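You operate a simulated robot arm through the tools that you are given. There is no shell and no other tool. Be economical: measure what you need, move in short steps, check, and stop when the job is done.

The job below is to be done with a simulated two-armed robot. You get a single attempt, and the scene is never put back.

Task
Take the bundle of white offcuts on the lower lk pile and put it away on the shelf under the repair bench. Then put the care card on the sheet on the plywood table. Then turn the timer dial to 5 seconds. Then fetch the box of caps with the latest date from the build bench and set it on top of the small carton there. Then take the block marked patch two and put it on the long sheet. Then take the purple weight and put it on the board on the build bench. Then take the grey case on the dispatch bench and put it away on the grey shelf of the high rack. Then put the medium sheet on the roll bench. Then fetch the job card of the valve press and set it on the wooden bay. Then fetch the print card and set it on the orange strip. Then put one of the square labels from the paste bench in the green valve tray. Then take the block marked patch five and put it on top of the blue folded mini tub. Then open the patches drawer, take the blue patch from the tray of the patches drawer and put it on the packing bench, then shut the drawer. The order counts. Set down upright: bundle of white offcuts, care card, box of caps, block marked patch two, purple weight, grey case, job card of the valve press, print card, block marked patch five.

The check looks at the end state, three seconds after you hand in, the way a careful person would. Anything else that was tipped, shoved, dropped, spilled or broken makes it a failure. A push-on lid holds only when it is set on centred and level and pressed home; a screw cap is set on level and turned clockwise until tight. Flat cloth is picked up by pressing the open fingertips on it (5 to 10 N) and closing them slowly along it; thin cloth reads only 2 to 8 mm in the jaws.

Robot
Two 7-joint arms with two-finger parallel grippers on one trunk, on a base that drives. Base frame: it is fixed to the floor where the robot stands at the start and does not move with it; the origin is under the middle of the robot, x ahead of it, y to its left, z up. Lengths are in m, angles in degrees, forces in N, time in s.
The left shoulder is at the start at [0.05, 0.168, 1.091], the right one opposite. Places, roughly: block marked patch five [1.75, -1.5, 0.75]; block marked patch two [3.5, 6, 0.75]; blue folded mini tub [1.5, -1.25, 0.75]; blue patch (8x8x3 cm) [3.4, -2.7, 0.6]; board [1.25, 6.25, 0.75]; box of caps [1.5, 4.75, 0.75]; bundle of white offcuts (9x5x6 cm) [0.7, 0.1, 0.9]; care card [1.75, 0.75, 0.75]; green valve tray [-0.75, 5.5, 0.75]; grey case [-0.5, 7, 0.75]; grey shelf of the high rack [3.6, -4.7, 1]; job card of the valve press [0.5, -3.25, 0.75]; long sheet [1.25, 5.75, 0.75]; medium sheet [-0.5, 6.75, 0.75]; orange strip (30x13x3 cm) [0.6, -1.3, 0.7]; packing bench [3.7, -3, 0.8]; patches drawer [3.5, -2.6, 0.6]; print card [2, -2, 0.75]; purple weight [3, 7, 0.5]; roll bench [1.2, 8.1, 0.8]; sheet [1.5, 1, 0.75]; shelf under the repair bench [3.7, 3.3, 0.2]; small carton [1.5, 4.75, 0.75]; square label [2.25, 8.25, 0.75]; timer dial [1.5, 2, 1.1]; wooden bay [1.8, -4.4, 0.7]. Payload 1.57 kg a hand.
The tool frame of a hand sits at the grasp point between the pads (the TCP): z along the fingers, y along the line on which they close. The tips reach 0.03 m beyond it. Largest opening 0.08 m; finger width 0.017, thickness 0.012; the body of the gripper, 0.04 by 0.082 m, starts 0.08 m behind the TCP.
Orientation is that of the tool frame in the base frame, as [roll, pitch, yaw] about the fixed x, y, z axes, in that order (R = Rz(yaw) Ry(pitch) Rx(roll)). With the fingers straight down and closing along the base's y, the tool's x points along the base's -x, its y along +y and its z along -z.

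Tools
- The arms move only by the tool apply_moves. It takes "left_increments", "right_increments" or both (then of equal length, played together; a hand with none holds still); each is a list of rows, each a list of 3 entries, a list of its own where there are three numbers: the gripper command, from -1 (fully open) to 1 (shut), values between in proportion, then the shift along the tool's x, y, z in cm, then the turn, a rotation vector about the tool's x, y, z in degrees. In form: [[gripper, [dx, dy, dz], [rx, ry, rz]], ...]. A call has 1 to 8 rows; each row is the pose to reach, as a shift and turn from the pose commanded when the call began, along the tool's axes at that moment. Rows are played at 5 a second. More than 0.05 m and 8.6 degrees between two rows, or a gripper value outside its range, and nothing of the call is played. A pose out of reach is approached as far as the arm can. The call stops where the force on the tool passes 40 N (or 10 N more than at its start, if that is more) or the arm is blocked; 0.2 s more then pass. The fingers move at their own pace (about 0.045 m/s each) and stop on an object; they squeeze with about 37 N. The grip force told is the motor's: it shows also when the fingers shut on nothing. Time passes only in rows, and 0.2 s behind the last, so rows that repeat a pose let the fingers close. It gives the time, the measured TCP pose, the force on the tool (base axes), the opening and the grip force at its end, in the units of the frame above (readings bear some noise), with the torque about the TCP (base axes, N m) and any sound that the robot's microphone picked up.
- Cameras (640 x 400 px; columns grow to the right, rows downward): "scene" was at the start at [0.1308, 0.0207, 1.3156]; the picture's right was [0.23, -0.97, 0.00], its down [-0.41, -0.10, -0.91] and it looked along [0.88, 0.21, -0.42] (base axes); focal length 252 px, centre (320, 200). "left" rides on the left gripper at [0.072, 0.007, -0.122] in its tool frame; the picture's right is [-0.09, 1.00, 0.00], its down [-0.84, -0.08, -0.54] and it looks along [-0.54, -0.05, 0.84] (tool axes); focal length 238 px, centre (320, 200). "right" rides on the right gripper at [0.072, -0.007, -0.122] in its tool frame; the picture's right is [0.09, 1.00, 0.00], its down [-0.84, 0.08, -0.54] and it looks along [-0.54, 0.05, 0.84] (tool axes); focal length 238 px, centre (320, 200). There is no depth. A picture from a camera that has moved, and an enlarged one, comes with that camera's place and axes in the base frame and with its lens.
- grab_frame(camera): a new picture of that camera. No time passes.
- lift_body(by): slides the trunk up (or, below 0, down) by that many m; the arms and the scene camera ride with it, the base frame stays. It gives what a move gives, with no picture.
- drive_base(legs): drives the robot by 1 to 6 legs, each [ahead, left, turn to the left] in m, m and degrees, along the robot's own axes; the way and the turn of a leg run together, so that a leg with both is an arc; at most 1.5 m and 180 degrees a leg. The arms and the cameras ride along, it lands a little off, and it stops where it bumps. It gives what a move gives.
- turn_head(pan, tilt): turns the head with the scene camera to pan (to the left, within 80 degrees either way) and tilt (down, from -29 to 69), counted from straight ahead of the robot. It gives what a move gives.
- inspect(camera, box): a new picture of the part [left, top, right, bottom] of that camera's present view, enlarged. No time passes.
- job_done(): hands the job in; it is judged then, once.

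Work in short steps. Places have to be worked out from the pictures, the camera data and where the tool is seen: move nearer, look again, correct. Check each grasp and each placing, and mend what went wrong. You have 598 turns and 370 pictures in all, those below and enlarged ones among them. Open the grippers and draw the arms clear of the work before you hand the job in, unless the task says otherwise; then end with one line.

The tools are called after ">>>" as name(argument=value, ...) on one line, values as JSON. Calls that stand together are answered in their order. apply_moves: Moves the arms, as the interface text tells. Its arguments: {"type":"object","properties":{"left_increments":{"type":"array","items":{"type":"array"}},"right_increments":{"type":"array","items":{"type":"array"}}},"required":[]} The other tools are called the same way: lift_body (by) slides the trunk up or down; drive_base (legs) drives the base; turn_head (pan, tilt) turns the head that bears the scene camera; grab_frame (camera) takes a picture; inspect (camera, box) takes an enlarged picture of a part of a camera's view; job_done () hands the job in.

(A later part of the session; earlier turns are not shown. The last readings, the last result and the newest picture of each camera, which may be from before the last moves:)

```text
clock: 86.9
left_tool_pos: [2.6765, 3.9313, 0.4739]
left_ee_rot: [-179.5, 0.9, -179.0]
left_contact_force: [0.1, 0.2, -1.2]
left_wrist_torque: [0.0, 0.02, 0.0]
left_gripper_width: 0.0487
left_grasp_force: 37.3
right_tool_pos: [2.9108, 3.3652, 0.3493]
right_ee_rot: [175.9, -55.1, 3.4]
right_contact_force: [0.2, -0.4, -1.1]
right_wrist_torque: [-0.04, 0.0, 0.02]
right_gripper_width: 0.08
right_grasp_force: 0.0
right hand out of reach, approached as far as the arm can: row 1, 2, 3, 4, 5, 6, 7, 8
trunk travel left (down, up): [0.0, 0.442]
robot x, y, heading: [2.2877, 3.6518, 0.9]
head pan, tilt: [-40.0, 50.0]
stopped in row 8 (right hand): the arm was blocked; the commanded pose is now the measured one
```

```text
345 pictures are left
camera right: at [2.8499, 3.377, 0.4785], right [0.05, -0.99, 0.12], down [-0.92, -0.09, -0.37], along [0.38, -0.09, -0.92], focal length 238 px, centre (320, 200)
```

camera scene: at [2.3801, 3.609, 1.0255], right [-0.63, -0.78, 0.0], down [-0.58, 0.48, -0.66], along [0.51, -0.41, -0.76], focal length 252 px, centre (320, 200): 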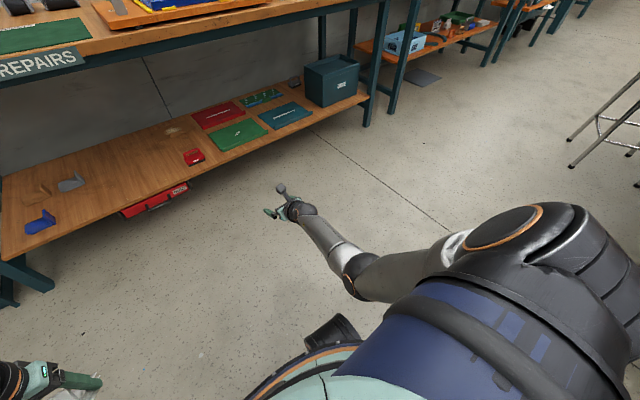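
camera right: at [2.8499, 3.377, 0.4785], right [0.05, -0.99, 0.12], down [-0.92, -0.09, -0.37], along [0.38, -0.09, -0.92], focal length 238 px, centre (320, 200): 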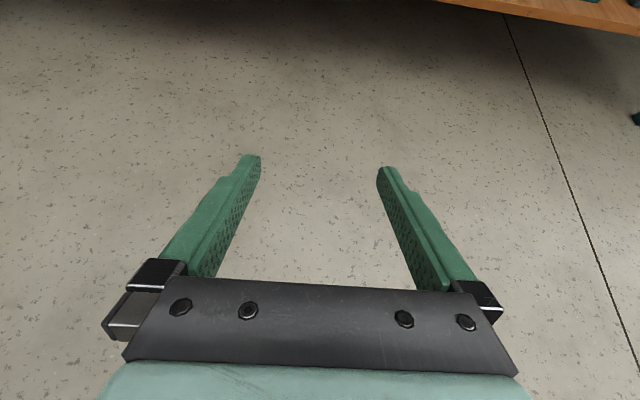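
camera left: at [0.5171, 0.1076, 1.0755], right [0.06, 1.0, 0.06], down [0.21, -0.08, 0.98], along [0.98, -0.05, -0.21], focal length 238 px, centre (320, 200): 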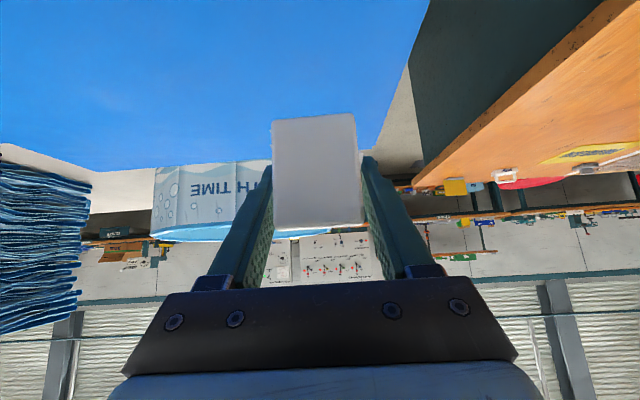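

The right arm flipped to an elbow-down posture and got lower, but touched something (likely the robot's own base). I raise the trunk slightly to release the contact and test on.

>>> lift_body(by=0.06)

>>> apply_moves(right_increments=[[-1, [0, 2, 0], [0, -3, 0]], [-1, [0, 4, 0], [0, -6, 0]], [-1, [-1, 5, 0], [0, -9, 0]], [-1, [-2, 6, 1], [0, -10, 0]]])

```text
clock: 87.9
left_tool_pos: [2.6793, 3.9304, 0.5265]
left_ee_rot: [-180.0, 0.2, -179.0]
left_contact_force: [0.2, 0.6, -0.2]
left_wrist_torque: [0.0, 0.0, -0.04]
left_gripper_width: 0.0488
left_grasp_force: 36.7
right_tool_pos: [2.9102, 3.3668, 0.3914]
right_ee_rot: [176.8, -54.1, 2.5]
right_contact_force: [0.2, -0.1, 0.1]
right_wrist_torque: [0.01, -0.01, 0.03]
right_gripper_width: 0.08
right_grasp_force: 0.0
trunk travel left (down, up): [-0.06, 0.382]
robot x, y, heading: [2.2883, 3.6503, 0.9]
head pan, tilt: [-40.0, 50.0]
```

```text
clock: 88.9
left_tool_pos: [2.6793, 3.9301, 0.5258]
left_ee_rot: [-180.0, 0.2, -179.0]
left_contact_force: [-0.7, 0.0, -0.3]
left_wrist_torque: [-0.02, 0.01, -0.01]
left_gripper_width: 0.049
left_grasp_force: 36.9
right_tool_pos: [2.9076, 3.3049, 0.3715]
right_ee_rot: [177.4, -44.3, 1.8]
right_contact_force: [0.7, 0.0, -0.2]
right_wrist_torque: [-0.01, 0.01, 0.02]
right_gripper_width: 0.0797
right_grasp_force: 0.1
trunk travel left (down, up): [-0.06, 0.382]
robot x, y, heading: [2.2925, 3.6541, 1.1]
head pan, tilt: [-40.0, 50.0]
```

>>> apply_moves(right_increments=[[-1, [-3, 0, 3], [0, 0, 0]], [-1, [-6, 0, 6], [0, 0, 0]], [-1, [-9.2, 0, 9.2], [0, 0, 0]]])

>>> grab_frame(camera="scene")

```text
clock: 89.7
left_tool_pos: [2.68, 3.9297, 0.526]
left_ee_rot: [-179.7, 0.1, -179.0]
left_contact_force: [0.4, 0.0, 0.1]
left_wrist_torque: [0.02, -0.01, 0.0]
left_gripper_width: 0.0489
left_grasp_force: 37.4
right_tool_pos: [2.8624, 3.318, 0.3122]
right_ee_rot: [177.4, -44.2, 1.9]
right_contact_force: [-0.7, -0.7, 0.0]
right_wrist_torque: [0.0, -0.01, -0.01]
right_gripper_width: 0.08
right_grasp_force: 0.0
right hand out of reach, approached as far as the arm can: row 1, 2, 3
trunk travel left (down, up): [-0.06, 0.382]
robot x, y, heading: [2.2879, 3.6517, 1.0]
head pan, tilt: [-40.0, 50.0]
```

```text
344 pictures are left
camera scene: at [2.3906, 3.6032, 1.0789], right [-0.63, -0.78, 0.0], down [-0.59, 0.48, -0.64], along [0.5, -0.41, -0.77], focal length 252 px, centre (320, 200)
```

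scene: 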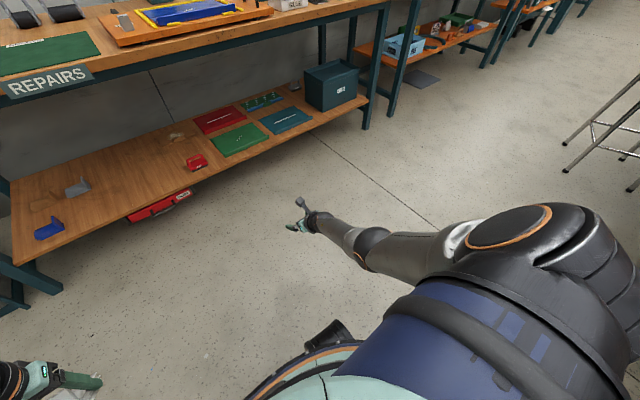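

The low pose works when the arm is nearly stretched and pitched about 45°, so the current grasp may do after all. I bring the left hand forward into that stretched pose with 45° pitch.

>>> apply_moves(left_increments=[[1, [-3, -0.5, 0.5], [0, -6, 0]], [1, [-6, -1, 1], [0, -12, 0]], [1, [-9, -1.5, 2], [0, -18, 0]], [1, [-12, -2, 3], [0, -24, 0]], [1, [-15, -2.5, 4], [0, -30, 0]], [1, [-18, -3, 5.5], [0, -36, 0]], [1, [-21, -3, 7.5], [0, -42, 0]], [1, [-24, -3, 10], [0, -45, 0]]])

```text
clock: 91.5
left_tool_pos: [2.8328, 3.9526, 0.5815]
left_ee_rot: [-179.8, 45.2, -178.8]
left_contact_force: [0.1, -0.7, -0.4]
left_wrist_torque: [0.0, 0.0, 0.0]
left_gripper_width: 0.049
left_grasp_force: 36.8
left hand out of reach, approached as far as the arm can: row 1, 2, 3, 4, 5, 6, 7, 8
right_tool_pos: [2.8613, 3.317, 0.3109]
right_ee_rot: [177.3, -44.2, 1.8]
right_contact_force: [-0.5, -0.1, 0.0]
right_wrist_torque: [-0.01, 0.02, -0.02]
right_gripper_width: 0.0804
right_grasp_force: 0.0
trunk travel left (down, up): [-0.06, 0.382]
robot x, y, heading: [2.2903, 3.6522, 1.3]
head pan, tilt: [-40.0, 50.0]
```

I push the left hand's command further out along its axis to make it change posture as the right one did.

>>> apply_moves(left_increments=[[1, [1, 0, 4], [0, 0, 0]], [1, [2, 0, 8], [0, 0, 0]], [1, [3, 0, 12], [0, 0, 0]], [1, [4, 0, 16], [0, 0, 0]], [1, [5, 0, 20], [0, 0, 0]], [1, [6, 0, 24], [0, 0, 0]], [1, [7, 0, 28], [0, 0, 0]], [1, [8, 0, 32], [0, 0, 0]]])

```text
clock: 93.3
left_tool_pos: [2.8459, 3.9954, 0.5749]
left_ee_rot: [-179.8, 45.2, -178.9]
left_contact_force: [-0.2, -0.3, -0.2]
left_wrist_torque: [-0.03, 0.07, 0.02]
left_gripper_width: 0.049
left_grasp_force: 37.3
left hand out of reach, approached as far as the arm can: row 1, 2, 3, 4, 5, 6, 7, 8
right_tool_pos: [2.8623, 3.3176, 0.3113]
right_ee_rot: [177.4, -44.3, 1.7]
right_contact_force: [-0.6, 1.1, -0.5]
right_wrist_torque: [0.01, -0.03, -0.01]
right_gripper_width: 0.0801
right_grasp_force: 0.1
trunk travel left (down, up): [-0.06, 0.382]
robot x, y, heading: [2.2892, 3.6577, 1.0]
head pan, tilt: [-40.0, 50.0]
```

The left wrist is limited in this orientation, while the flipped one works. Plan: set the bundle down on the bench's clear mat with the left hand and re-take it with the flipped right hand. First raise the right hand and the trunk.

>>> apply_moves(right_increments=[[-1, [2.2, 0, -4.1], [0, 0, 0]], [-1, [4.5, 0, -8.2], [0, 0, 0]], [-1, [6.7, 0, -12.2], [0, 0, 0]], [-1, [9, 0, -16.3], [0, 0, 0]], [-1, [11.2, 0, -20.4], [0, 0, 0]], [-1, [13.5, 0, -24.4], [0, 0, 0]], [-1, [15.7, 0, -28.5], [0, 0, 0]], [-1, [18, 0, -32.6], [0, 0, 0]]])

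>>> lift_body(by=0.33)

>>> turn_head(pan=10, tilt=40)

>>> grab_frame(camera="scene")

```text
clock: 95.1
left_tool_pos: [2.8448, 3.995, 0.5761]
left_ee_rot: [-179.8, 45.2, -179.0]
left_contact_force: [-1.0, -0.4, -0.1]
left_wrist_torque: [0.03, -0.01, 0.02]
left_gripper_width: 0.049
left_grasp_force: 37.2
right_tool_pos: [2.7618, 3.3275, 0.6698]
right_ee_rot: [177.4, -44.2, 1.7]
right_contact_force: [0.1, 0.4, 0.3]
right_wrist_torque: [-0.01, -0.02, -0.02]
right_gripper_width: 0.0803
right_grasp_force: 0.1
trunk travel left (down, up): [-0.06, 0.382]
robot x, y, heading: [2.289, 3.6496, 0.8]
head pan, tilt: [-40.0, 50.0]
```

```text
clock: 98.4
left_tool_pos: [2.8462, 3.995, 0.906]
left_ee_rot: [-179.8, 45.2, -178.9]
left_contact_force: [0.9, 0.2, -0.2]
left_wrist_torque: [0.03, -0.03, -0.02]
left_gripper_width: 0.0489
left_grasp_force: 36.8
right_tool_pos: [2.7629, 3.328, 1.0005]
right_ee_rot: [177.3, -44.3, 1.8]
right_contact_force: [-0.2, 0.4, -0.8]
right_wrist_torque: [-0.02, 0.01, -0.01]
right_gripper_width: 0.08
right_grasp_force: 0.1
trunk travel left (down, up): [-0.39, 0.052]
robot x, y, heading: [2.2904, 3.6516, 1.1]
head pan, tilt: [-40.0, 50.0]
```

```text
clock: 99.5
left_tool_pos: [2.8465, 3.9953, 0.9068]
left_ee_rot: [-179.7, 45.2, -179.0]
left_contact_force: [-0.8, -0.6, 0.0]
left_wrist_torque: [-0.01, 0.0, -0.01]
left_gripper_width: 0.0489
left_grasp_force: 36.9
right_tool_pos: [2.7624, 3.3284, 1.0002]
right_ee_rot: [177.4, -44.2, 1.8]
right_contact_force: [-0.3, 0.5, -0.2]
right_wrist_torque: [0.01, 0.01, 0.02]
right_gripper_width: 0.0801
right_grasp_force: 0.0
trunk travel left (down, up): [-0.39, 0.052]
robot x, y, heading: [2.2867, 3.6511, 0.9]
head pan, tilt: [10.0, 40.0]
```

```text
343 pictures are left
camera scene: at [2.4144, 3.6676, 1.423], right [0.19, -0.98, 0.0], down [-0.63, -0.12, -0.77], along [0.75, 0.14, -0.64], focal length 252 px, centre (320, 200)
```

scene: 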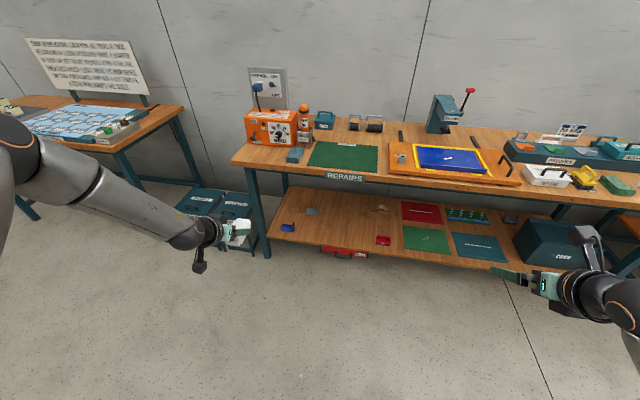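

I align so the left hand is over the green mat (about 3.53, 3.76): strafe right 0.2 and drive ahead 0.55.

>>> drive_base(legs=[[0, -0.2, -1], [0.58, 0, 0]])

>>> grab_frame(camera="left")

>>> grab_frame(camera="scene")

```text
clock: 104.0
left_tool_pos: [3.4179, 3.7877, 0.9062]
left_ee_rot: [-179.8, 45.2, -179.6]
left_contact_force: [0.3, -0.1, -0.6]
left_wrist_torque: [-0.01, 0.03, 0.0]
left_gripper_width: 0.0487
left_grasp_force: 36.8
right_tool_pos: [3.3248, 3.1227, 1.0008]
right_ee_rot: [177.4, -44.2, 1.1]
right_contact_force: [0.5, -0.1, -0.1]
right_wrist_torque: [0.0, -0.02, 0.05]
right_gripper_width: 0.08
right_grasp_force: 0.3
trunk travel left (down, up): [-0.39, 0.052]
robot x, y, heading: [2.8574, 3.454, 0.2]
head pan, tilt: [10.0, 40.0]
```

```text
342 pictures are left
camera left: at [3.2829, 3.7951, 0.9395], right [0.06, 1.0, 0.06], down [0.21, -0.07, 0.98], along [0.98, -0.05, -0.21], focal length 238 px, centre (320, 200)
```

left: 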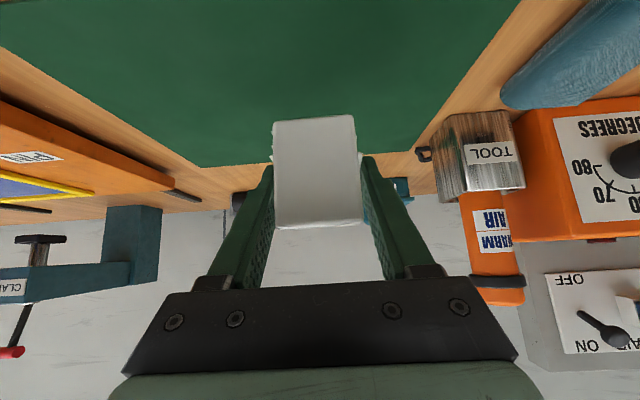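

```text
341 pictures are left
camera scene: at [2.9828, 3.4665, 1.4229], right [0.18, -0.98, 0.0], down [-0.63, -0.11, -0.77], along [0.75, 0.13, -0.64], focal length 252 px, centre (320, 200)
```

scene: 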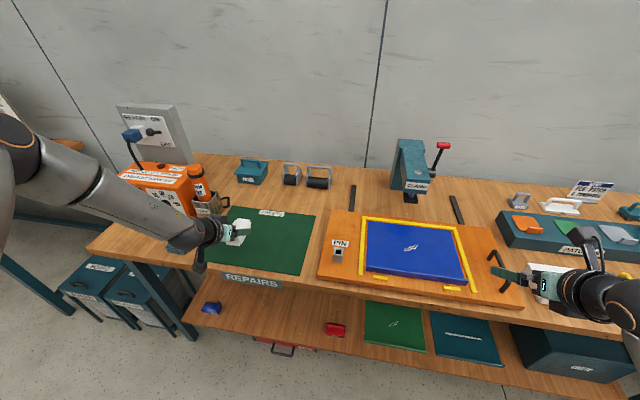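

I drive 6 cm closer and lower the trunk towards the mat.

>>> drive_base(legs=[[0.07, -0.04, 0]])

>>> lift_body(by=-0.085)

>>> inspect(camera="scene", box=[140, 190, 300, 290])

```text
clock: 105.0
left_tool_pos: [3.4892, 3.7487, 0.9039]
left_ee_rot: [-179.8, 45.1, -179.6]
left_contact_force: [0.8, 0.6, -1.3]
left_wrist_torque: [-0.01, 0.0, -0.01]
left_gripper_width: 0.049
left_grasp_force: 36.6
right_tool_pos: [3.397, 3.0835, 0.9994]
right_ee_rot: [177.4, -44.1, 1.2]
right_contact_force: [0.1, -0.8, 0.3]
right_wrist_torque: [0.0, 0.01, 0.01]
right_gripper_width: 0.0799
right_grasp_force: 0.2
trunk travel left (down, up): [-0.39, 0.052]
robot x, y, heading: [2.9267, 3.4119, 0.2]
head pan, tilt: [10.0, 40.0]
```

```text
clock: 106.2
left_tool_pos: [3.4965, 3.7503, 0.833]
left_ee_rot: [179.9, 46.9, -179.5]
left_contact_force: [1.7, -0.4, 12.4]
left_wrist_torque: [0.0, 0.27, -0.03]
left_gripper_width: 0.0488
left_grasp_force: 37.1
right_tool_pos: [3.3966, 3.0835, 0.9173]
right_ee_rot: [177.4, -44.3, 1.2]
right_contact_force: [0.7, -0.3, -0.5]
right_wrist_torque: [-0.01, 0.0, 0.0]
right_gripper_width: 0.08
right_grasp_force: 0.1
trunk travel left (down, up): [-0.306, 0.136]
robot x, y, heading: [2.9286, 3.4122, 0.1]
head pan, tilt: [10.0, 40.0]
stopped: the force on the tool passed its limit (the readings are from after the stop); the commanded pose is now the measured one
```

```text
4.00 times, centred on (220, 240) of scene
camera zoom: at [3.0517, 3.4268, 1.3392], right [0.18, -0.98, 0.0], down [-0.63, -0.11, -0.77], along [0.75, 0.14, -0.64], focal length 1009 px, centre (720, 40)
```

zoom: 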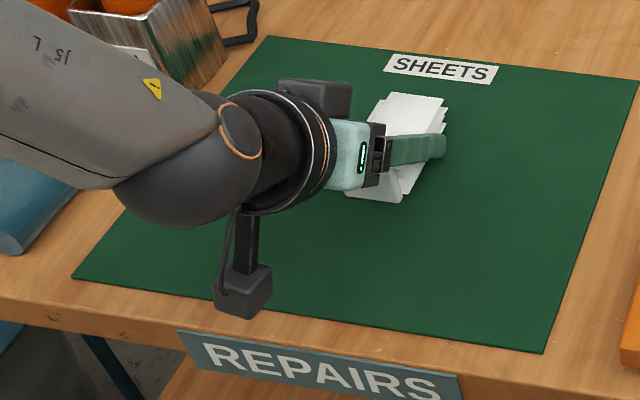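

Contact: the bundle rests on the mat. I open and retreat along the tool axis.

>>> apply_moves(left_increments=[[-0.2, [0, 0, 0], [0, 0, 0]], [-1, [0, 0, 0], [0, 0, 0]], [-1, [0, 0, 0], [0, 0, 0]], [-1, [0, 0, -4], [0, 0, 0]], [-1, [0, 0, -8], [0, 0, 0]], [-1, [0, 0, -12], [0, 0, 0]], [-1, [0, 0, -15], [0, 0, 0]]])

>>> grab_frame(camera="scene")

```text
clock: 107.8
left_tool_pos: [3.3837, 3.7483, 0.9318]
left_ee_rot: [-179.9, 46.4, -179.5]
left_contact_force: [-0.5, -1.3, -0.2]
left_wrist_torque: [0.02, 0.0, 0.04]
left_gripper_width: 0.0803
left_grasp_force: 0.1
right_tool_pos: [3.3954, 3.0846, 0.9167]
right_ee_rot: [177.5, -44.3, 1.0]
right_contact_force: [-0.3, -0.4, 1.1]
right_wrist_torque: [0.0, -0.01, 0.02]
right_gripper_width: 0.0799
right_grasp_force: 0.1
trunk travel left (down, up): [-0.306, 0.136]
robot x, y, heading: [2.9244, 3.4138, 0.1]
head pan, tilt: [10.0, 40.0]
```

```text
339 pictures are left
camera scene: at [3.0519, 3.4274, 1.3392], right [0.18, -0.98, 0.0], down [-0.63, -0.11, -0.77], along [0.75, 0.14, -0.64], focal length 252 px, centre (320, 200)
```

scene: 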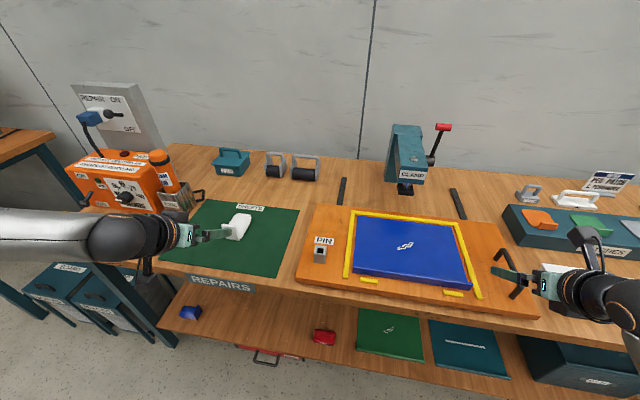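

The bundle stands upright on the mat at about (3.52, 3.75, 0.79). I raise the left hand, bring it vertical and flip it 180° to re-grasp with the favourable wrist orientation.

>>> apply_moves(left_increments=[[-1, [-0.7, 0, -3], [0, 6, 0]], [-1, [-1.4, 0, -6], [0, 12, 0]], [-1, [-2.1, 0, -9], [0, 18, 0]], [-1, [-2.8, 0, -12], [0, 24, 0]], [-1, [-3.5, 0, -15], [0, 30, 0]], [-1, [-4, 0, -17], [0, 36, 0]], [-1, [-4, 0, -17.6], [0, 42, 0]], [-1, [-4, 0, -17.6], [0, 46, 0]]])

>>> apply_moves(left_increments=[[-1, [0, 0, 0], [0, 0, -8.5]], [-1, [0, 0, 0], [0, 0, -17]], [-1, [0, 0, 0], [0, 0, -25.5]], [-1, [0, 0, 0], [0, 0, -34]], [-1, [0, 0, 0], [0, 0, -42.5]], [-1, [0, 0, 0], [0, 0, -51]], [-1, [0, 0, 0], [0, 0, -59.5]], [-1, [0, 0, 0], [0, 0, -68]]])

>>> apply_moves(left_increments=[[-1, [0, 0, 0], [0, 0, -8.5]], [-1, [0, 0, 0], [0, 0, -17]], [-1, [0, 0, 0], [0, 0, -25.5]], [-1, [0, 0, 0], [0, 0, -34]], [-1, [0, 0, 0], [0, 0, -42.5]], [-1, [0, 0, 0], [0, 0, -51]], [-1, [0, 0, 0], [0, 0, -59.5]], [-1, [0, 0, 0], [0, 0, -68]]])

>>> apply_moves(left_increments=[[-1, [0, 0, 0], [0, 0, -8.5]], [-1, [0, 0, 0], [0, 0, -17]], [-1, [0, 0, 0], [0, 0, -25.5]], [-1, [0, 0, 0], [0, 0, -34]], [-1, [0, 0, 0], [0, 0, -42.5]], [-1, [0, 0, 0], [0, 0, -44]]])

```text
clock: 109.5
left_tool_pos: [3.2867, 3.7477, 1.0817]
left_ee_rot: [-179.9, 0.3, -179.6]
left_contact_force: [-0.3, -0.5, -0.5]
left_wrist_torque: [0.02, 0.01, -0.01]
left_gripper_width: 0.0799
left_grasp_force: 0.0
right_tool_pos: [3.3963, 3.084, 0.9175]
right_ee_rot: [177.4, -44.2, 1.1]
right_contact_force: [0.5, -0.3, 0.4]
right_wrist_torque: [-0.01, 0.0, 0.01]
right_gripper_width: 0.0801
right_grasp_force: 0.0
trunk travel left (down, up): [-0.306, 0.136]
robot x, y, heading: [2.9256, 3.4128, 0.2]
head pan, tilt: [10.0, 40.0]
```

```text
clock: 111.3
left_tool_pos: [3.2839, 3.7478, 1.0823]
left_ee_rot: [-179.7, 0.0, -111.3]
left_contact_force: [-0.6, -0.3, -1.2]
left_wrist_torque: [0.0, 0.02, 0.01]
left_gripper_width: 0.0801
left_grasp_force: 0.1
right_tool_pos: [3.3958, 3.0841, 0.9164]
right_ee_rot: [177.4, -44.2, 1.2]
right_contact_force: [0.2, 0.4, 0.8]
right_wrist_torque: [0.01, -0.01, 0.04]
right_gripper_width: 0.0803
right_grasp_force: 0.0
trunk travel left (down, up): [-0.306, 0.136]
robot x, y, heading: [2.9292, 3.4127, 0.6]
head pan, tilt: [10.0, 40.0]
```

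```text
clock: 113.2
left_tool_pos: [3.2858, 3.748, 1.082]
left_ee_rot: [-179.7, -0.2, -43.3]
left_contact_force: [0.5, -0.4, 0.8]
left_wrist_torque: [0.02, 0.02, -0.01]
left_gripper_width: 0.0801
left_grasp_force: 0.1
right_tool_pos: [3.3968, 3.0839, 0.9165]
right_ee_rot: [177.5, -44.1, 1.3]
right_contact_force: [-0.1, 0.2, 0.9]
right_wrist_torque: [0.02, 0.0, 0.02]
right_gripper_width: 0.08
right_grasp_force: 0.1
trunk travel left (down, up): [-0.306, 0.136]
robot x, y, heading: [2.926, 3.4152, 0.1]
head pan, tilt: [10.0, 40.0]
```

```text
clock: 114.5
left_tool_pos: [3.2912, 3.8462, 1.0741]
left_ee_rot: [179.0, -0.5, -0.7]
left_contact_force: [0.5, -0.2, -0.1]
left_wrist_torque: [0.04, 0.01, 0.01]
left_gripper_width: 0.0803
left_grasp_force: 0.1
left hand out of reach, approached as far as the arm can: row 3, 4, 5, 6
right_tool_pos: [3.3956, 3.0844, 0.9175]
right_ee_rot: [177.4, -44.2, 1.1]
right_contact_force: [-0.3, -0.8, 0.3]
right_wrist_torque: [0.01, 0.0, -0.03]
right_gripper_width: 0.0798
right_grasp_force: 0.1
trunk travel left (down, up): [-0.306, 0.136]
robot x, y, heading: [2.926, 3.4109, 0.1]
head pan, tilt: [10.0, 40.0]
```

Flipped. Now pitch 40° forward and go to pre-grasp in front of the bundle.

>>> apply_moves(left_increments=[[-1, [2.3, 1.6, 2.5], [0, 6.7, 0]], [-1, [4.6, 3.2, 5], [0, 13.3, 0]], [-1, [6.9, 4.8, 7.6], [0, 20, 0]], [-1, [9.2, 6.4, 10.1], [0, 26.7, 0]], [-1, [11.4, 8, 12.6], [0, 33.3, 0]], [-1, [12.7, 9.6, 14.2], [0, 40, 0]]])

>>> grab_frame(camera="left")

```text
clock: 116.0
left_tool_pos: [3.4186, 3.802, 0.9326]
left_ee_rot: [178.1, -40.8, 0.6]
left_contact_force: [0.6, 0.4, 0.9]
left_wrist_torque: [0.02, 0.02, 0.01]
left_gripper_width: 0.0798
left_grasp_force: 0.0
left hand out of reach, approached as far as the arm can: row 1, 2, 3, 4, 5, 6
right_tool_pos: [3.3972, 3.0847, 0.9176]
right_ee_rot: [177.3, -44.1, 1.0]
right_contact_force: [-0.3, 0.3, 0.3]
right_wrist_torque: [0.03, -0.02, 0.01]
right_gripper_width: 0.08
right_grasp_force: 0.3
trunk travel left (down, up): [-0.306, 0.136]
robot x, y, heading: [2.927, 3.4101, 0.1]
head pan, tilt: [10.0, 40.0]
```

```text
338 pictures are left
camera left: at [3.3951, 3.8007, 1.0698], right [-0.08, -1.0, -0.03], down [-0.99, 0.08, -0.14], along [0.14, 0.02, -0.99], focal length 238 px, centre (320, 200)
```

left: 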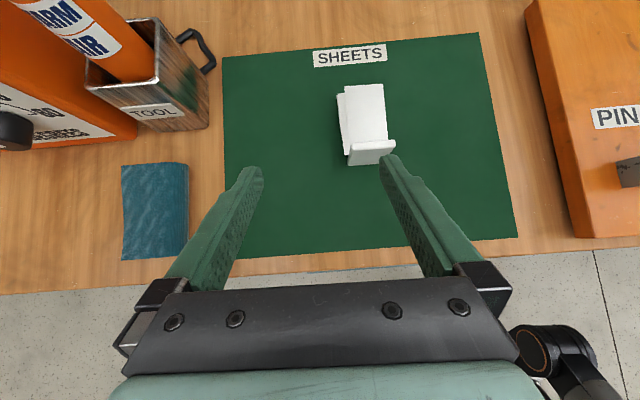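

Good view. I shift the base right 5 cm to centre on the bundle, then advance and grip.

>>> drive_base(legs=[[0, -0.052, 0]])

>>> apply_moves(left_increments=[[-1, [0, 0, 3], [0, 0, 0]], [-1, [0, 0, 6], [0, 0, 0]]])

>>> grab_frame(camera="left")

```text
clock: 116.9
left_tool_pos: [3.4204, 3.7502, 0.9311]
left_ee_rot: [178.1, -40.6, 0.7]
left_contact_force: [0.9, -0.4, 1.2]
left_wrist_torque: [0.0, -0.02, -0.02]
left_gripper_width: 0.0798
left_grasp_force: 0.0
right_tool_pos: [3.3961, 3.0324, 0.9168]
right_ee_rot: [177.4, -44.2, 1.1]
right_contact_force: [-0.2, -0.2, -0.1]
right_wrist_torque: [0.02, 0.0, 0.0]
right_gripper_width: 0.0799
right_grasp_force: 0.1
trunk travel left (down, up): [-0.306, 0.136]
robot x, y, heading: [2.9285, 3.3621, 0.4]
head pan, tilt: [10.0, 40.0]
```

```text
clock: 117.5
left_tool_pos: [3.4581, 3.7489, 0.8839]
left_ee_rot: [178.0, -40.8, 0.7]
left_contact_force: [0.3, -0.6, 0.0]
left_wrist_torque: [-0.01, 0.01, -0.02]
left_gripper_width: 0.0797
left_grasp_force: 0.0
right_tool_pos: [3.3961, 3.0328, 0.9171]
right_ee_rot: [177.4, -44.2, 1.1]
right_contact_force: [0.0, -1.2, 0.6]
right_wrist_torque: [-0.02, 0.02, 0.01]
right_gripper_width: 0.0801
right_grasp_force: 0.0
trunk travel left (down, up): [-0.306, 0.136]
robot x, y, heading: [2.9279, 3.3606, 0.1]
head pan, tilt: [10.0, 40.0]
```

```text
337 pictures are left
camera left: at [3.4349, 3.747, 1.0232], right [-0.08, -1.0, -0.04], down [-0.99, 0.08, -0.14], along [0.14, 0.02, -0.99], focal length 238 px, centre (320, 200)
```

left: 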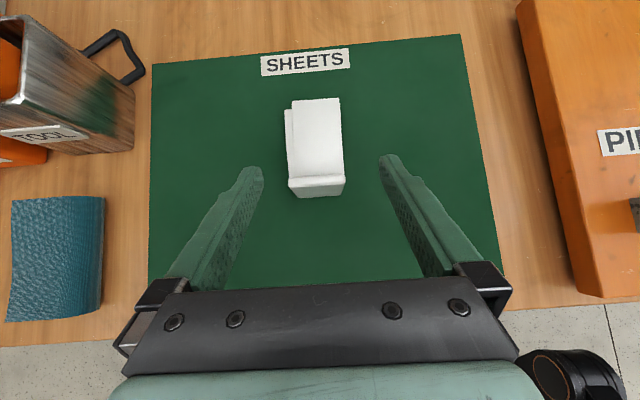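

>>> apply_moves(left_increments=[[-1, [-0.2, 0, 3.5], [0, 0, 0]], [-1, [-0.5, 0, 7], [0, 0, 0]], [0, [-0.5, 0, 7], [0, 0, 0]], [1, [-0.5, 0, 7], [0, 0, 0]], [1, [-0.5, 0, 7], [0, 0, 0]], [1, [-0.5, 0, 7], [0, 0, 0]]])

>>> lift_body(by=0.1)

>>> grab_frame(camera="left")

```text
clock: 118.9
left_tool_pos: [3.5009, 3.7451, 0.8324]
left_ee_rot: [178.2, -40.9, 0.4]
left_contact_force: [1.7, 0.5, 10.5]
left_wrist_torque: [0.31, -0.27, -0.1]
left_gripper_width: 0.0494
left_grasp_force: 29.3
right_tool_pos: [3.3957, 3.0319, 0.9175]
right_ee_rot: [177.5, -44.2, 1.1]
right_contact_force: [0.6, 0.0, -0.7]
right_wrist_torque: [0.06, 0.0, 0.01]
right_gripper_width: 0.0799
right_grasp_force: 0.1
trunk travel left (down, up): [-0.306, 0.136]
robot x, y, heading: [2.9263, 3.363, -0.2]
head pan, tilt: [10.0, 40.0]
```

```text
clock: 120.2
left_tool_pos: [3.4994, 3.7474, 0.9293]
left_ee_rot: [178.0, -40.5, 0.6]
left_contact_force: [-0.6, 0.0, -0.2]
left_wrist_torque: [0.01, 0.01, -0.02]
left_gripper_width: 0.0493
left_grasp_force: 36.8
right_tool_pos: [3.3969, 3.0338, 1.016]
right_ee_rot: [177.4, -44.2, 1.0]
right_contact_force: [-0.4, 0.1, -0.3]
right_wrist_torque: [-0.02, 0.04, -0.02]
right_gripper_width: 0.0801
right_grasp_force: 0.1
trunk travel left (down, up): [-0.406, 0.036]
robot x, y, heading: [2.9262, 3.3631, 0.2]
head pan, tilt: [10.0, 40.0]
```

```text
336 pictures are left
camera left: at [3.4764, 3.7456, 1.0682], right [-0.08, -1.0, -0.03], down [-0.99, 0.08, -0.14], along [0.14, 0.02, -0.99], focal length 238 px, centre (320, 200)
```

left: 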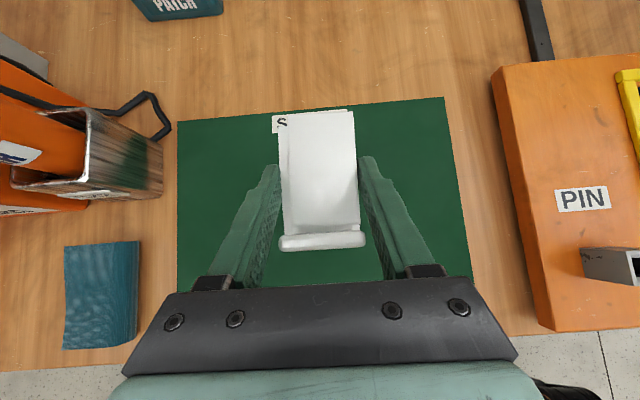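

Held. I back off, lower the trunk, and move the left arm into the low stretched pose.

>>> drive_base(legs=[[-0.6, 0, 0]])

>>> lift_body(by=-0.366)

>>> apply_moves(left_increments=[[1, [-2, 0, 3], [0, 0, 0]], [1, [-4, 0, 6], [0, 0, 0]], [1, [-6, 0, 9], [0, 0, 0]], [1, [-8, 0, 12], [0, 0, 0]], [1, [-10, 0, 15], [0, 0, 0]], [1, [-12, 0, 18], [0, 0, 0]], [1, [-14, 0, 21], [0, 0, 0]]])

```text
clock: 123.6
left_tool_pos: [2.9114, 3.7427, 0.9296]
left_ee_rot: [178.2, -40.7, 0.0]
left_contact_force: [0.0, 0.1, -0.8]
left_wrist_torque: [0.01, -0.02, 0.02]
left_gripper_width: 0.0489
left_grasp_force: 36.9
right_tool_pos: [2.7976, 3.0284, 1.0173]
right_ee_rot: [177.4, -44.2, 0.4]
right_contact_force: [-0.6, -0.5, 0.0]
right_wrist_torque: [-0.01, 0.03, 0.03]
right_gripper_width: 0.0804
right_grasp_force: 0.1
trunk travel left (down, up): [-0.406, 0.036]
robot x, y, heading: [2.334, 3.3608, -0.7]
head pan, tilt: [10.0, 40.0]
```

```text
clock: 127.1
left_tool_pos: [2.9104, 3.7425, 0.5638]
left_ee_rot: [178.1, -40.6, 0.0]
left_contact_force: [0.8, -0.1, -1.0]
left_wrist_torque: [0.01, -0.02, 0.0]
left_gripper_width: 0.0491
left_grasp_force: 37.5
right_tool_pos: [2.7992, 3.0288, 0.6504]
right_ee_rot: [177.4, -44.2, 0.5]
right_contact_force: [0.1, 0.6, 0.2]
right_wrist_torque: [0.01, 0.03, -0.01]
right_gripper_width: 0.0802
right_grasp_force: 0.1
trunk travel left (down, up): [-0.04, 0.402]
robot x, y, heading: [2.3343, 3.3655, -0.4]
head pan, tilt: [10.0, 40.0]
```

```text
clock: 128.7
left_tool_pos: [2.8664, 3.7401, 0.5277]
left_ee_rot: [178.1, -40.6, -0.1]
left_contact_force: [0.0, -0.3, -0.3]
left_wrist_torque: [-0.03, 0.01, 0.01]
left_gripper_width: 0.049
left_grasp_force: 37.1
left hand out of reach, approached as far as the arm can: row 1, 2, 3, 4, 5, 6, 7
right_tool_pos: [2.7989, 3.0288, 0.6499]
right_ee_rot: [177.4, -44.2, 0.5]
right_contact_force: [0.1, -0.4, 0.4]
right_wrist_torque: [-0.03, 0.0, 0.01]
right_gripper_width: 0.0799
right_grasp_force: 0.0
trunk travel left (down, up): [-0.04, 0.402]
robot x, y, heading: [2.333, 3.3657, -0.3]
head pan, tilt: [10.0, 40.0]
```

Elbow-up posture again; I push the command forward as with the right arm to get it to switch to elbow-down.

>>> apply_moves(left_increments=[[1, [-1, 0, 4], [0, 0, 0]], [1, [-2, 0, 8], [0, 0, 0]], [1, [-3, 0, 12], [0, 0, 0]], [1, [-4, 0, 16], [0, 0, 0]], [1, [-5, 0, 20], [0, 0, 0]], [1, [-6, 0, 24], [0, 0, 0]], [1, [-7, 0, 28], [0, 0, 0]]])

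>>> turn_head(pan=30, tilt=45)

>>> grab_frame(camera="scene")

```text
clock: 130.3
left_tool_pos: [2.8664, 3.7411, 0.5287]
left_ee_rot: [178.1, -40.6, 0.1]
left_contact_force: [0.7, 0.1, -0.4]
left_wrist_torque: [-0.06, -0.01, 0.01]
left_gripper_width: 0.0488
left_grasp_force: 36.6
left hand out of reach, approached as far as the arm can: row 1, 2, 3, 4, 5, 6, 7
right_tool_pos: [2.7994, 3.0292, 0.6521]
right_ee_rot: [177.5, -44.2, 0.4]
right_contact_force: [0.2, 0.4, 0.6]
right_wrist_torque: [-0.03, -0.01, 0.0]
right_gripper_width: 0.0801
right_grasp_force: 0.1
trunk travel left (down, up): [-0.04, 0.402]
robot x, y, heading: [2.3382, 3.3604, -0.5]
head pan, tilt: [10.0, 40.0]
```

```text
clock: 131.2
left_tool_pos: [2.8677, 3.7399, 0.5292]
left_ee_rot: [178.1, -40.5, 0.0]
left_contact_force: [0.6, 0.3, 0.1]
left_wrist_torque: [0.03, -0.02, -0.03]
left_gripper_width: 0.0492
left_grasp_force: 36.8
right_tool_pos: [2.7991, 3.03, 0.6493]
right_ee_rot: [177.5, -44.2, 0.5]
right_contact_force: [0.3, -0.6, -1.0]
right_wrist_torque: [0.05, -0.03, -0.01]
right_gripper_width: 0.0798
right_grasp_force: 0.1
trunk travel left (down, up): [-0.04, 0.402]
robot x, y, heading: [2.3349, 3.3617, -0.6]
head pan, tilt: [30.0, 45.0]
```

```text
335 pictures are left
camera scene: at [2.4464, 3.4019, 1.0659], right [0.49, -0.87, 0.0], down [-0.62, -0.35, -0.71], along [0.62, 0.35, -0.71], focal length 252 px, centre (320, 200)
```

scene: 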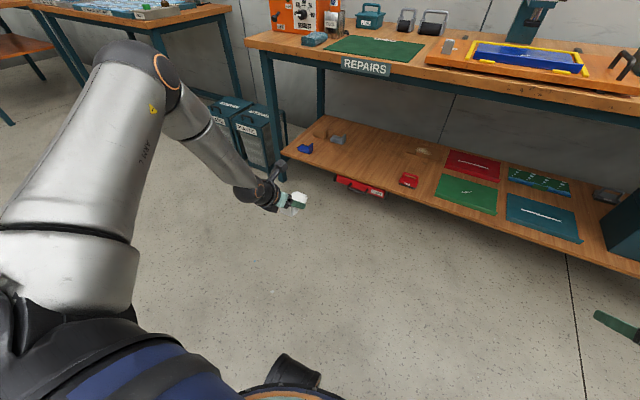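

I replay for the left arm the path that worked for the right: back up to a high tool-down pose, then pitch while descending.

>>> apply_moves(left_increments=[[1, [2, 1.5, -4], [0, -5, 0]], [1, [4, 3, -8], [0, -10, 0]], [1, [6, 4.5, -12], [0, -15, 0]], [1, [8, 6, -16], [0, -20, 0]], [1, [10, 7.5, -20], [0, -25, 0]], [1, [12, 9, -24], [0, -30, 0]], [1, [14, 10.5, -28], [0, -35, 0]], [1, [16, 12, -32], [0, -40, 0]]])

>>> lift_body(by=-0.04)

>>> grab_frame(camera="scene")

```text
clock: 132.9
left_tool_pos: [2.7741, 3.7737, 0.8555]
left_ee_rot: [177.0, -0.7, -3.0]
left_contact_force: [-0.1, 0.2, 0.0]
left_wrist_torque: [-0.03, 0.0, 0.0]
left_gripper_width: 0.049
left_grasp_force: 37.3
left hand out of reach, approached as far as the arm can: row 2, 3, 4, 5, 6, 7, 8
right_tool_pos: [2.7988, 3.0279, 0.6507]
right_ee_rot: [177.4, -44.1, 0.4]
right_contact_force: [0.8, 0.0, 0.0]
right_wrist_torque: [0.01, -0.02, 0.05]
right_gripper_width: 0.0803
right_grasp_force: 0.1
trunk travel left (down, up): [-0.04, 0.402]
robot x, y, heading: [2.3318, 3.3614, -0.7]
head pan, tilt: [30.0, 45.0]
```

```text
clock: 133.8
left_tool_pos: [2.7743, 3.7732, 0.8155]
left_ee_rot: [177.0, -0.8, -3.0]
left_contact_force: [0.0, 0.0, -1.1]
left_wrist_torque: [0.01, -0.01, 0.01]
left_gripper_width: 0.049
left_grasp_force: 36.8
right_tool_pos: [2.7998, 3.0282, 0.6114]
right_ee_rot: [177.4, -44.2, 0.4]
right_contact_force: [-0.6, -0.7, 0.0]
right_wrist_torque: [0.01, -0.01, 0.01]
right_gripper_width: 0.0801
right_grasp_force: 0.0
trunk travel left (down, up): [0.0, 0.442]
robot x, y, heading: [2.334, 3.3636, -0.4]
head pan, tilt: [30.0, 45.0]
```

```text
334 pictures are left
camera scene: at [2.4463, 3.402, 1.0259], right [0.49, -0.87, 0.0], down [-0.62, -0.35, -0.71], along [0.62, 0.35, -0.71], focal length 252 px, centre (320, 200)
```

scene: 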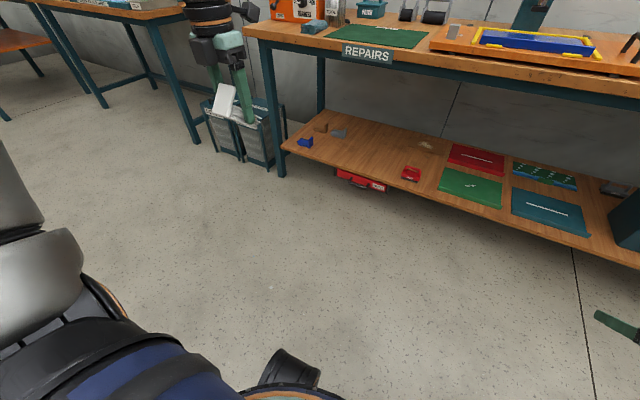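

The arm should be stretched forward first and then swing down along the arc. I move forward while pitching, staying near full stretch.

>>> apply_moves(left_increments=[[1, [4, 1.5, 1.5], [0, 6, 0]], [1, [8, 3, 3], [0, 12, 0]], [1, [12, 4.5, 5], [0, 18, 0]], [1, [16, 6, 7], [0, 24, 0]], [1, [20, 7.5, 10], [0, 30, 0]], [1, [23, 9, 13], [0, 36, 0]], [1, [26, 10, 17], [0, 40, 0]]])

```text
refused: row 5 steps farther than a row can; nothing moved
```

>>> apply_moves(left_increments=[[1, [4, 1, 1.5], [0, 6, 0]], [1, [8, 2, 3], [0, 12, 0]], [1, [12, 3, 5], [0, 18, 0]], [1, [16, 4, 7], [0, 24, 0]], [1, [20, 5, 9], [0, 30, 0]], [1, [23.5, 6, 12], [0, 36, 0]], [1, [26, 8, 15], [0, 40, 0]]])

```text
clock: 135.4
left_tool_pos: [3.0232, 3.7282, 0.6693]
left_ee_rot: [174.8, -41.2, -0.9]
left_contact_force: [-0.1, 0.3, -0.1]
left_wrist_torque: [0.01, 0.02, 0.0]
left_gripper_width: 0.0491
left_grasp_force: 37.4
left hand out of reach, approached as far as the arm can: row 1, 2, 3, 4, 5, 6, 7
right_tool_pos: [2.7985, 3.0286, 0.611]
right_ee_rot: [177.5, -44.2, 0.5]
right_contact_force: [0.6, -0.2, 0.6]
right_wrist_torque: [-0.02, 0.01, 0.02]
right_gripper_width: 0.0802
right_grasp_force: 0.1
trunk travel left (down, up): [0.0, 0.442]
robot x, y, heading: [2.3344, 3.362, -0.5]
head pan, tilt: [30.0, 45.0]
```

>>> apply_moves(left_increments=[[1, [-3, 0, 3.5], [0, 0, 0]], [1, [-6, 0, 7], [0, 0, 0]], [1, [-9.3, 0, 10.3], [0, 0, 0]], [1, [-12.7, 0, 13.5], [0, 0, 0]], [1, [-16.2, 0, 16.5], [0, 0, 0]], [1, [-19.8, 0, 19.2], [0, 0, 0]], [1, [-23, 0, 21], [0, 0, 0]]])

```text
clock: 137.0
left_tool_pos: [2.8954, 3.7184, 0.5029]
left_ee_rot: [176.0, -40.8, -0.4]
left_contact_force: [0.4, 0.6, -1.0]
left_wrist_torque: [-0.03, 0.01, 0.01]
left_gripper_width: 0.0488
left_grasp_force: 37.1
left hand out of reach, approached as far as the arm can: row 1, 2, 3, 4, 5, 6, 7
right_tool_pos: [2.7989, 3.0282, 0.6102]
right_ee_rot: [177.3, -44.3, 0.6]
right_contact_force: [-0.1, -1.2, 0.1]
right_wrist_torque: [0.03, -0.02, 0.0]
right_gripper_width: 0.0801
right_grasp_force: 0.0
trunk travel left (down, up): [0.0, 0.442]
robot x, y, heading: [2.3328, 3.3659, -0.3]
head pan, tilt: [30.0, 45.0]
```

The left arm is limited by its wrist. I test the right arm (in its elbow-down posture) at the bottom trunk position before committing to hand the bundle over to it.

>>> apply_moves(right_increments=[[-1, [-2.2, 0, 3.9], [0, 0, 0]], [-1, [-4.5, 0, 7.8], [0, 0, 0]], [-1, [-6.8, 0, 11.7], [0, 0, 0]], [-1, [-9, 0, 15.6], [0, 0, 0]], [-1, [-11.2, 0, 19.5], [0, 0, 0]], [-1, [-13.5, 0, 23.3], [0, 0, 0]], [-1, [-16, 0, 27], [0, 0, 0]], [-1, [-19, 0, 31], [0, 0, 0]]])

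>>> turn_head(pan=-40, tilt=50)

>>> grab_frame(camera="scene")

```text
clock: 138.8
left_tool_pos: [2.8948, 3.7187, 0.5036]
left_ee_rot: [176.1, -40.7, -0.4]
left_contact_force: [-0.8, -0.2, -1.0]
left_wrist_torque: [-0.02, 0.0, 0.0]
left_gripper_width: 0.0491
left_grasp_force: 36.9
right_tool_pos: [2.8795, 3.0152, 0.2572]
right_ee_rot: [177.4, -44.4, 0.6]
right_contact_force: [0.2, -0.5, 0.1]
right_wrist_torque: [-0.02, -0.03, 0.0]
right_gripper_width: 0.08
right_grasp_force: 0.1
trunk travel left (down, up): [0.0, 0.442]
robot x, y, heading: [2.3318, 3.365, -0.6]
head pan, tilt: [30.0, 45.0]
```

```text
clock: 140.2
left_tool_pos: [2.895, 3.7189, 0.5024]
left_ee_rot: [176.0, -40.7, -0.4]
left_contact_force: [0.6, -0.2, -0.1]
left_wrist_torque: [0.0, 0.05, -0.04]
left_gripper_width: 0.049
left_grasp_force: 36.9
right_tool_pos: [2.8791, 3.014, 0.257]
right_ee_rot: [177.4, -44.2, 0.5]
right_contact_force: [0.1, -0.1, 0.8]
right_wrist_torque: [-0.02, -0.04, 0.01]
right_gripper_width: 0.0798
right_grasp_force: 0.1
trunk travel left (down, up): [0.0, 0.442]
robot x, y, heading: [2.3364, 3.3677, -0.6]
head pan, tilt: [-40.0, 50.0]
```

```text
333 pictures are left
camera scene: at [2.4342, 3.3119, 1.019], right [-0.65, -0.76, 0.0], down [-0.58, 0.5, -0.64], along [0.49, -0.42, -0.77], focal length 252 px, centre (320, 200)
```

scene: 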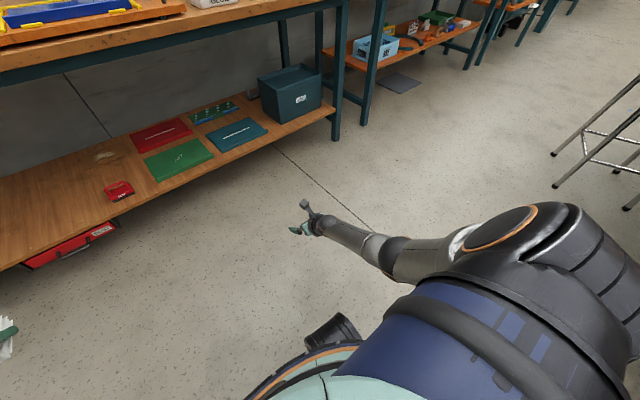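

The right arm reaches z 0.257 there. I raise the right hand again, raise the trunk, and set the bundle back on the mat with the left.

>>> apply_moves(right_increments=[[-1, [2.5, 0, -3.9], [0, 0, 0]], [-1, [5, 0, -7.8], [0, 0, 0]], [-1, [7.5, 0, -11.7], [0, 0, 0]], [-1, [10, 0, -15.6], [0, 0, 0]], [-1, [12.5, 0, -19.5], [0, 0, 0]], [-1, [15, 0, -23.4], [0, 0, 0]], [-1, [17.5, 0, -27.3], [0, 0, 0]], [-1, [20, 0, -31], [0, 0, 0]]])

>>> lift_body(by=0.42)

>>> drive_base(legs=[[0.6, 0.02, 0.5]])

>>> grab_frame(camera="left")

```text
clock: 142.0
left_tool_pos: [2.8957, 3.7181, 0.5036]
left_ee_rot: [176.0, -40.7, -0.4]
left_contact_force: [-0.6, -0.2, -1.1]
left_wrist_torque: [0.01, 0.02, 0.01]
left_gripper_width: 0.0489
left_grasp_force: 36.7
right_tool_pos: [2.8062, 3.0277, 0.6181]
right_ee_rot: [177.5, -44.1, 0.4]
right_contact_force: [-0.2, -0.2, -0.3]
right_wrist_torque: [0.02, 0.0, 0.01]
right_gripper_width: 0.08
right_grasp_force: 0.1
trunk travel left (down, up): [0.0, 0.442]
robot x, y, heading: [2.3332, 3.3622, -0.5]
head pan, tilt: [-40.0, 50.0]
```

```text
refused: 0.42 is not a number from -0.4 to 0.4
```

```text
clock: 145.2
left_tool_pos: [3.4606, 3.7397, 0.5034]
left_ee_rot: [176.2, -40.6, 0.1]
left_contact_force: [-0.7, -0.2, -0.2]
left_wrist_torque: [0.01, 0.0, 0.01]
left_gripper_width: 0.0487
left_grasp_force: 36.9
right_tool_pos: [3.3735, 3.0502, 0.6169]
right_ee_rot: [177.5, -43.9, 0.8]
right_contact_force: [-7.4, -1.5, 0.6]
right_wrist_torque: [0.12, -1.06, 0.04]
right_gripper_width: 0.08
right_grasp_force: 0.1
trunk travel left (down, up): [0.0, 0.442]
robot x, y, heading: [2.9042, 3.3796, -0.2]
head pan, tilt: [-40.0, 50.0]
stopped in leg 1: the force on the tool passed its limit (the readings are from after the stop); the commanded pose is now the measured one
```

```text
332 pictures are left
camera left: at [3.4369, 3.7429, 0.642], right [-0.11, -0.99, -0.01], down [-0.98, 0.11, -0.14], along [0.14, -0.01, -0.99], focal length 238 px, centre (320, 200)
```

left: 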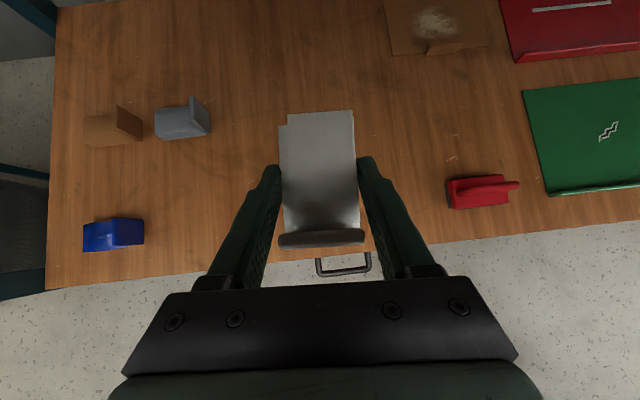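

The lift was refused (limit 0.4) and the drive ran at low height, so the right hand nudged the bench edge. I back out at once and check.

>>> drive_base(legs=[[-0.6, 0, 0]])

>>> turn_head(pan=-10, tilt=35)

>>> lift_body(by=0.4)

>>> grab_frame(camera="scene")

```text
clock: 148.6
left_tool_pos: [2.8632, 3.7405, 0.5028]
left_ee_rot: [176.0, -40.6, -0.1]
left_contact_force: [-0.6, -0.4, 0.4]
left_wrist_torque: [-0.01, -0.02, -0.01]
left_gripper_width: 0.0489
left_grasp_force: 37.0
right_tool_pos: [2.7743, 3.0484, 0.6166]
right_ee_rot: [177.4, -43.9, 0.5]
right_contact_force: [0.0, -0.2, 0.4]
right_wrist_torque: [-0.01, 0.0, 0.04]
right_gripper_width: 0.0799
right_grasp_force: 0.1
trunk travel left (down, up): [0.0, 0.442]
robot x, y, heading: [2.3027, 3.3864, -0.4]
head pan, tilt: [-40.0, 50.0]
```

```text
clock: 149.5
left_tool_pos: [2.8634, 3.7395, 0.5037]
left_ee_rot: [176.1, -40.6, -0.2]
left_contact_force: [0.3, -0.3, -0.8]
left_wrist_torque: [-0.02, 0.02, 0.0]
left_gripper_width: 0.0489
left_grasp_force: 37.3
right_tool_pos: [2.7734, 3.0492, 0.6163]
right_ee_rot: [177.4, -43.9, 0.5]
right_contact_force: [-0.2, -0.4, -0.7]
right_wrist_torque: [-0.01, 0.05, 0.0]
right_gripper_width: 0.08
right_grasp_force: 0.0
trunk travel left (down, up): [0.0, 0.442]
robot x, y, heading: [2.304, 3.383, -0.3]
head pan, tilt: [-10.0, 35.0]
```

```text
clock: 153.3
left_tool_pos: [2.8639, 3.7405, 0.9028]
left_ee_rot: [175.9, -40.6, -0.1]
left_contact_force: [-0.3, 0.1, -1.2]
left_wrist_torque: [0.0, -0.03, -0.03]
left_gripper_width: 0.0487
left_grasp_force: 36.8
right_tool_pos: [2.7752, 3.0471, 1.0178]
right_ee_rot: [177.4, -43.8, 0.5]
right_contact_force: [0.4, -0.2, -0.4]
right_wrist_torque: [0.03, 0.01, 0.03]
right_gripper_width: 0.0802
right_grasp_force: 0.0
trunk travel left (down, up): [-0.4, 0.042]
robot x, y, heading: [2.3028, 3.3804, -0.1]
head pan, tilt: [-10.0, 35.0]
```

```text
331 pictures are left
camera scene: at [2.4324, 3.3649, 1.4407], right [-0.18, -0.98, 0.0], down [-0.56, 0.1, -0.82], along [0.81, -0.15, -0.57], focal length 252 px, centre (320, 200)
```

scene: 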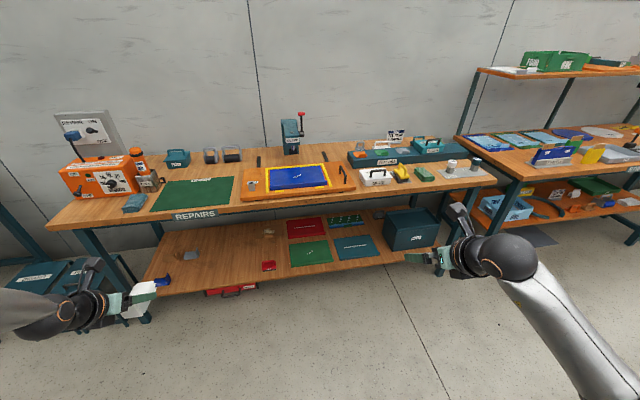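

Everything looks unmoved. Now forward to the mat again and lower the bundle onto it.

>>> drive_base(legs=[[0.62, 0, 0]])

>>> lift_body(by=-0.065)

```text
clock: 156.8
left_tool_pos: [3.4776, 3.737, 0.9018]
left_ee_rot: [176.0, -40.5, -0.1]
left_contact_force: [-0.1, 0.0, -1.0]
left_wrist_torque: [-0.02, -0.01, -0.02]
left_gripper_width: 0.0488
left_grasp_force: 37.0
right_tool_pos: [3.3898, 3.0474, 1.0182]
right_ee_rot: [177.4, -43.8, 0.5]
right_contact_force: [-0.7, -0.8, -0.7]
right_wrist_torque: [0.0, -0.02, -0.01]
right_gripper_width: 0.0801
right_grasp_force: 0.1
trunk travel left (down, up): [-0.4, 0.042]
robot x, y, heading: [2.9167, 3.3764, 0.0]
head pan, tilt: [-10.0, 35.0]
```

```text
clock: 157.8
left_tool_pos: [3.4774, 3.7367, 0.8381]
left_ee_rot: [176.0, -40.8, -0.2]
left_contact_force: [0.4, 0.2, -1.2]
left_wrist_torque: [-0.03, 0.0, -0.03]
left_gripper_width: 0.0486
left_grasp_force: 36.9
right_tool_pos: [3.3895, 3.0456, 0.9512]
right_ee_rot: [177.4, -43.9, 0.4]
right_contact_force: [-0.4, 0.1, 0.9]
right_wrist_torque: [-0.02, -0.01, -0.03]
right_gripper_width: 0.0798
right_grasp_force: 0.1
trunk travel left (down, up): [-0.335, 0.107]
robot x, y, heading: [2.9175, 3.3769, -0.1]
head pan, tilt: [-10.0, 35.0]
```

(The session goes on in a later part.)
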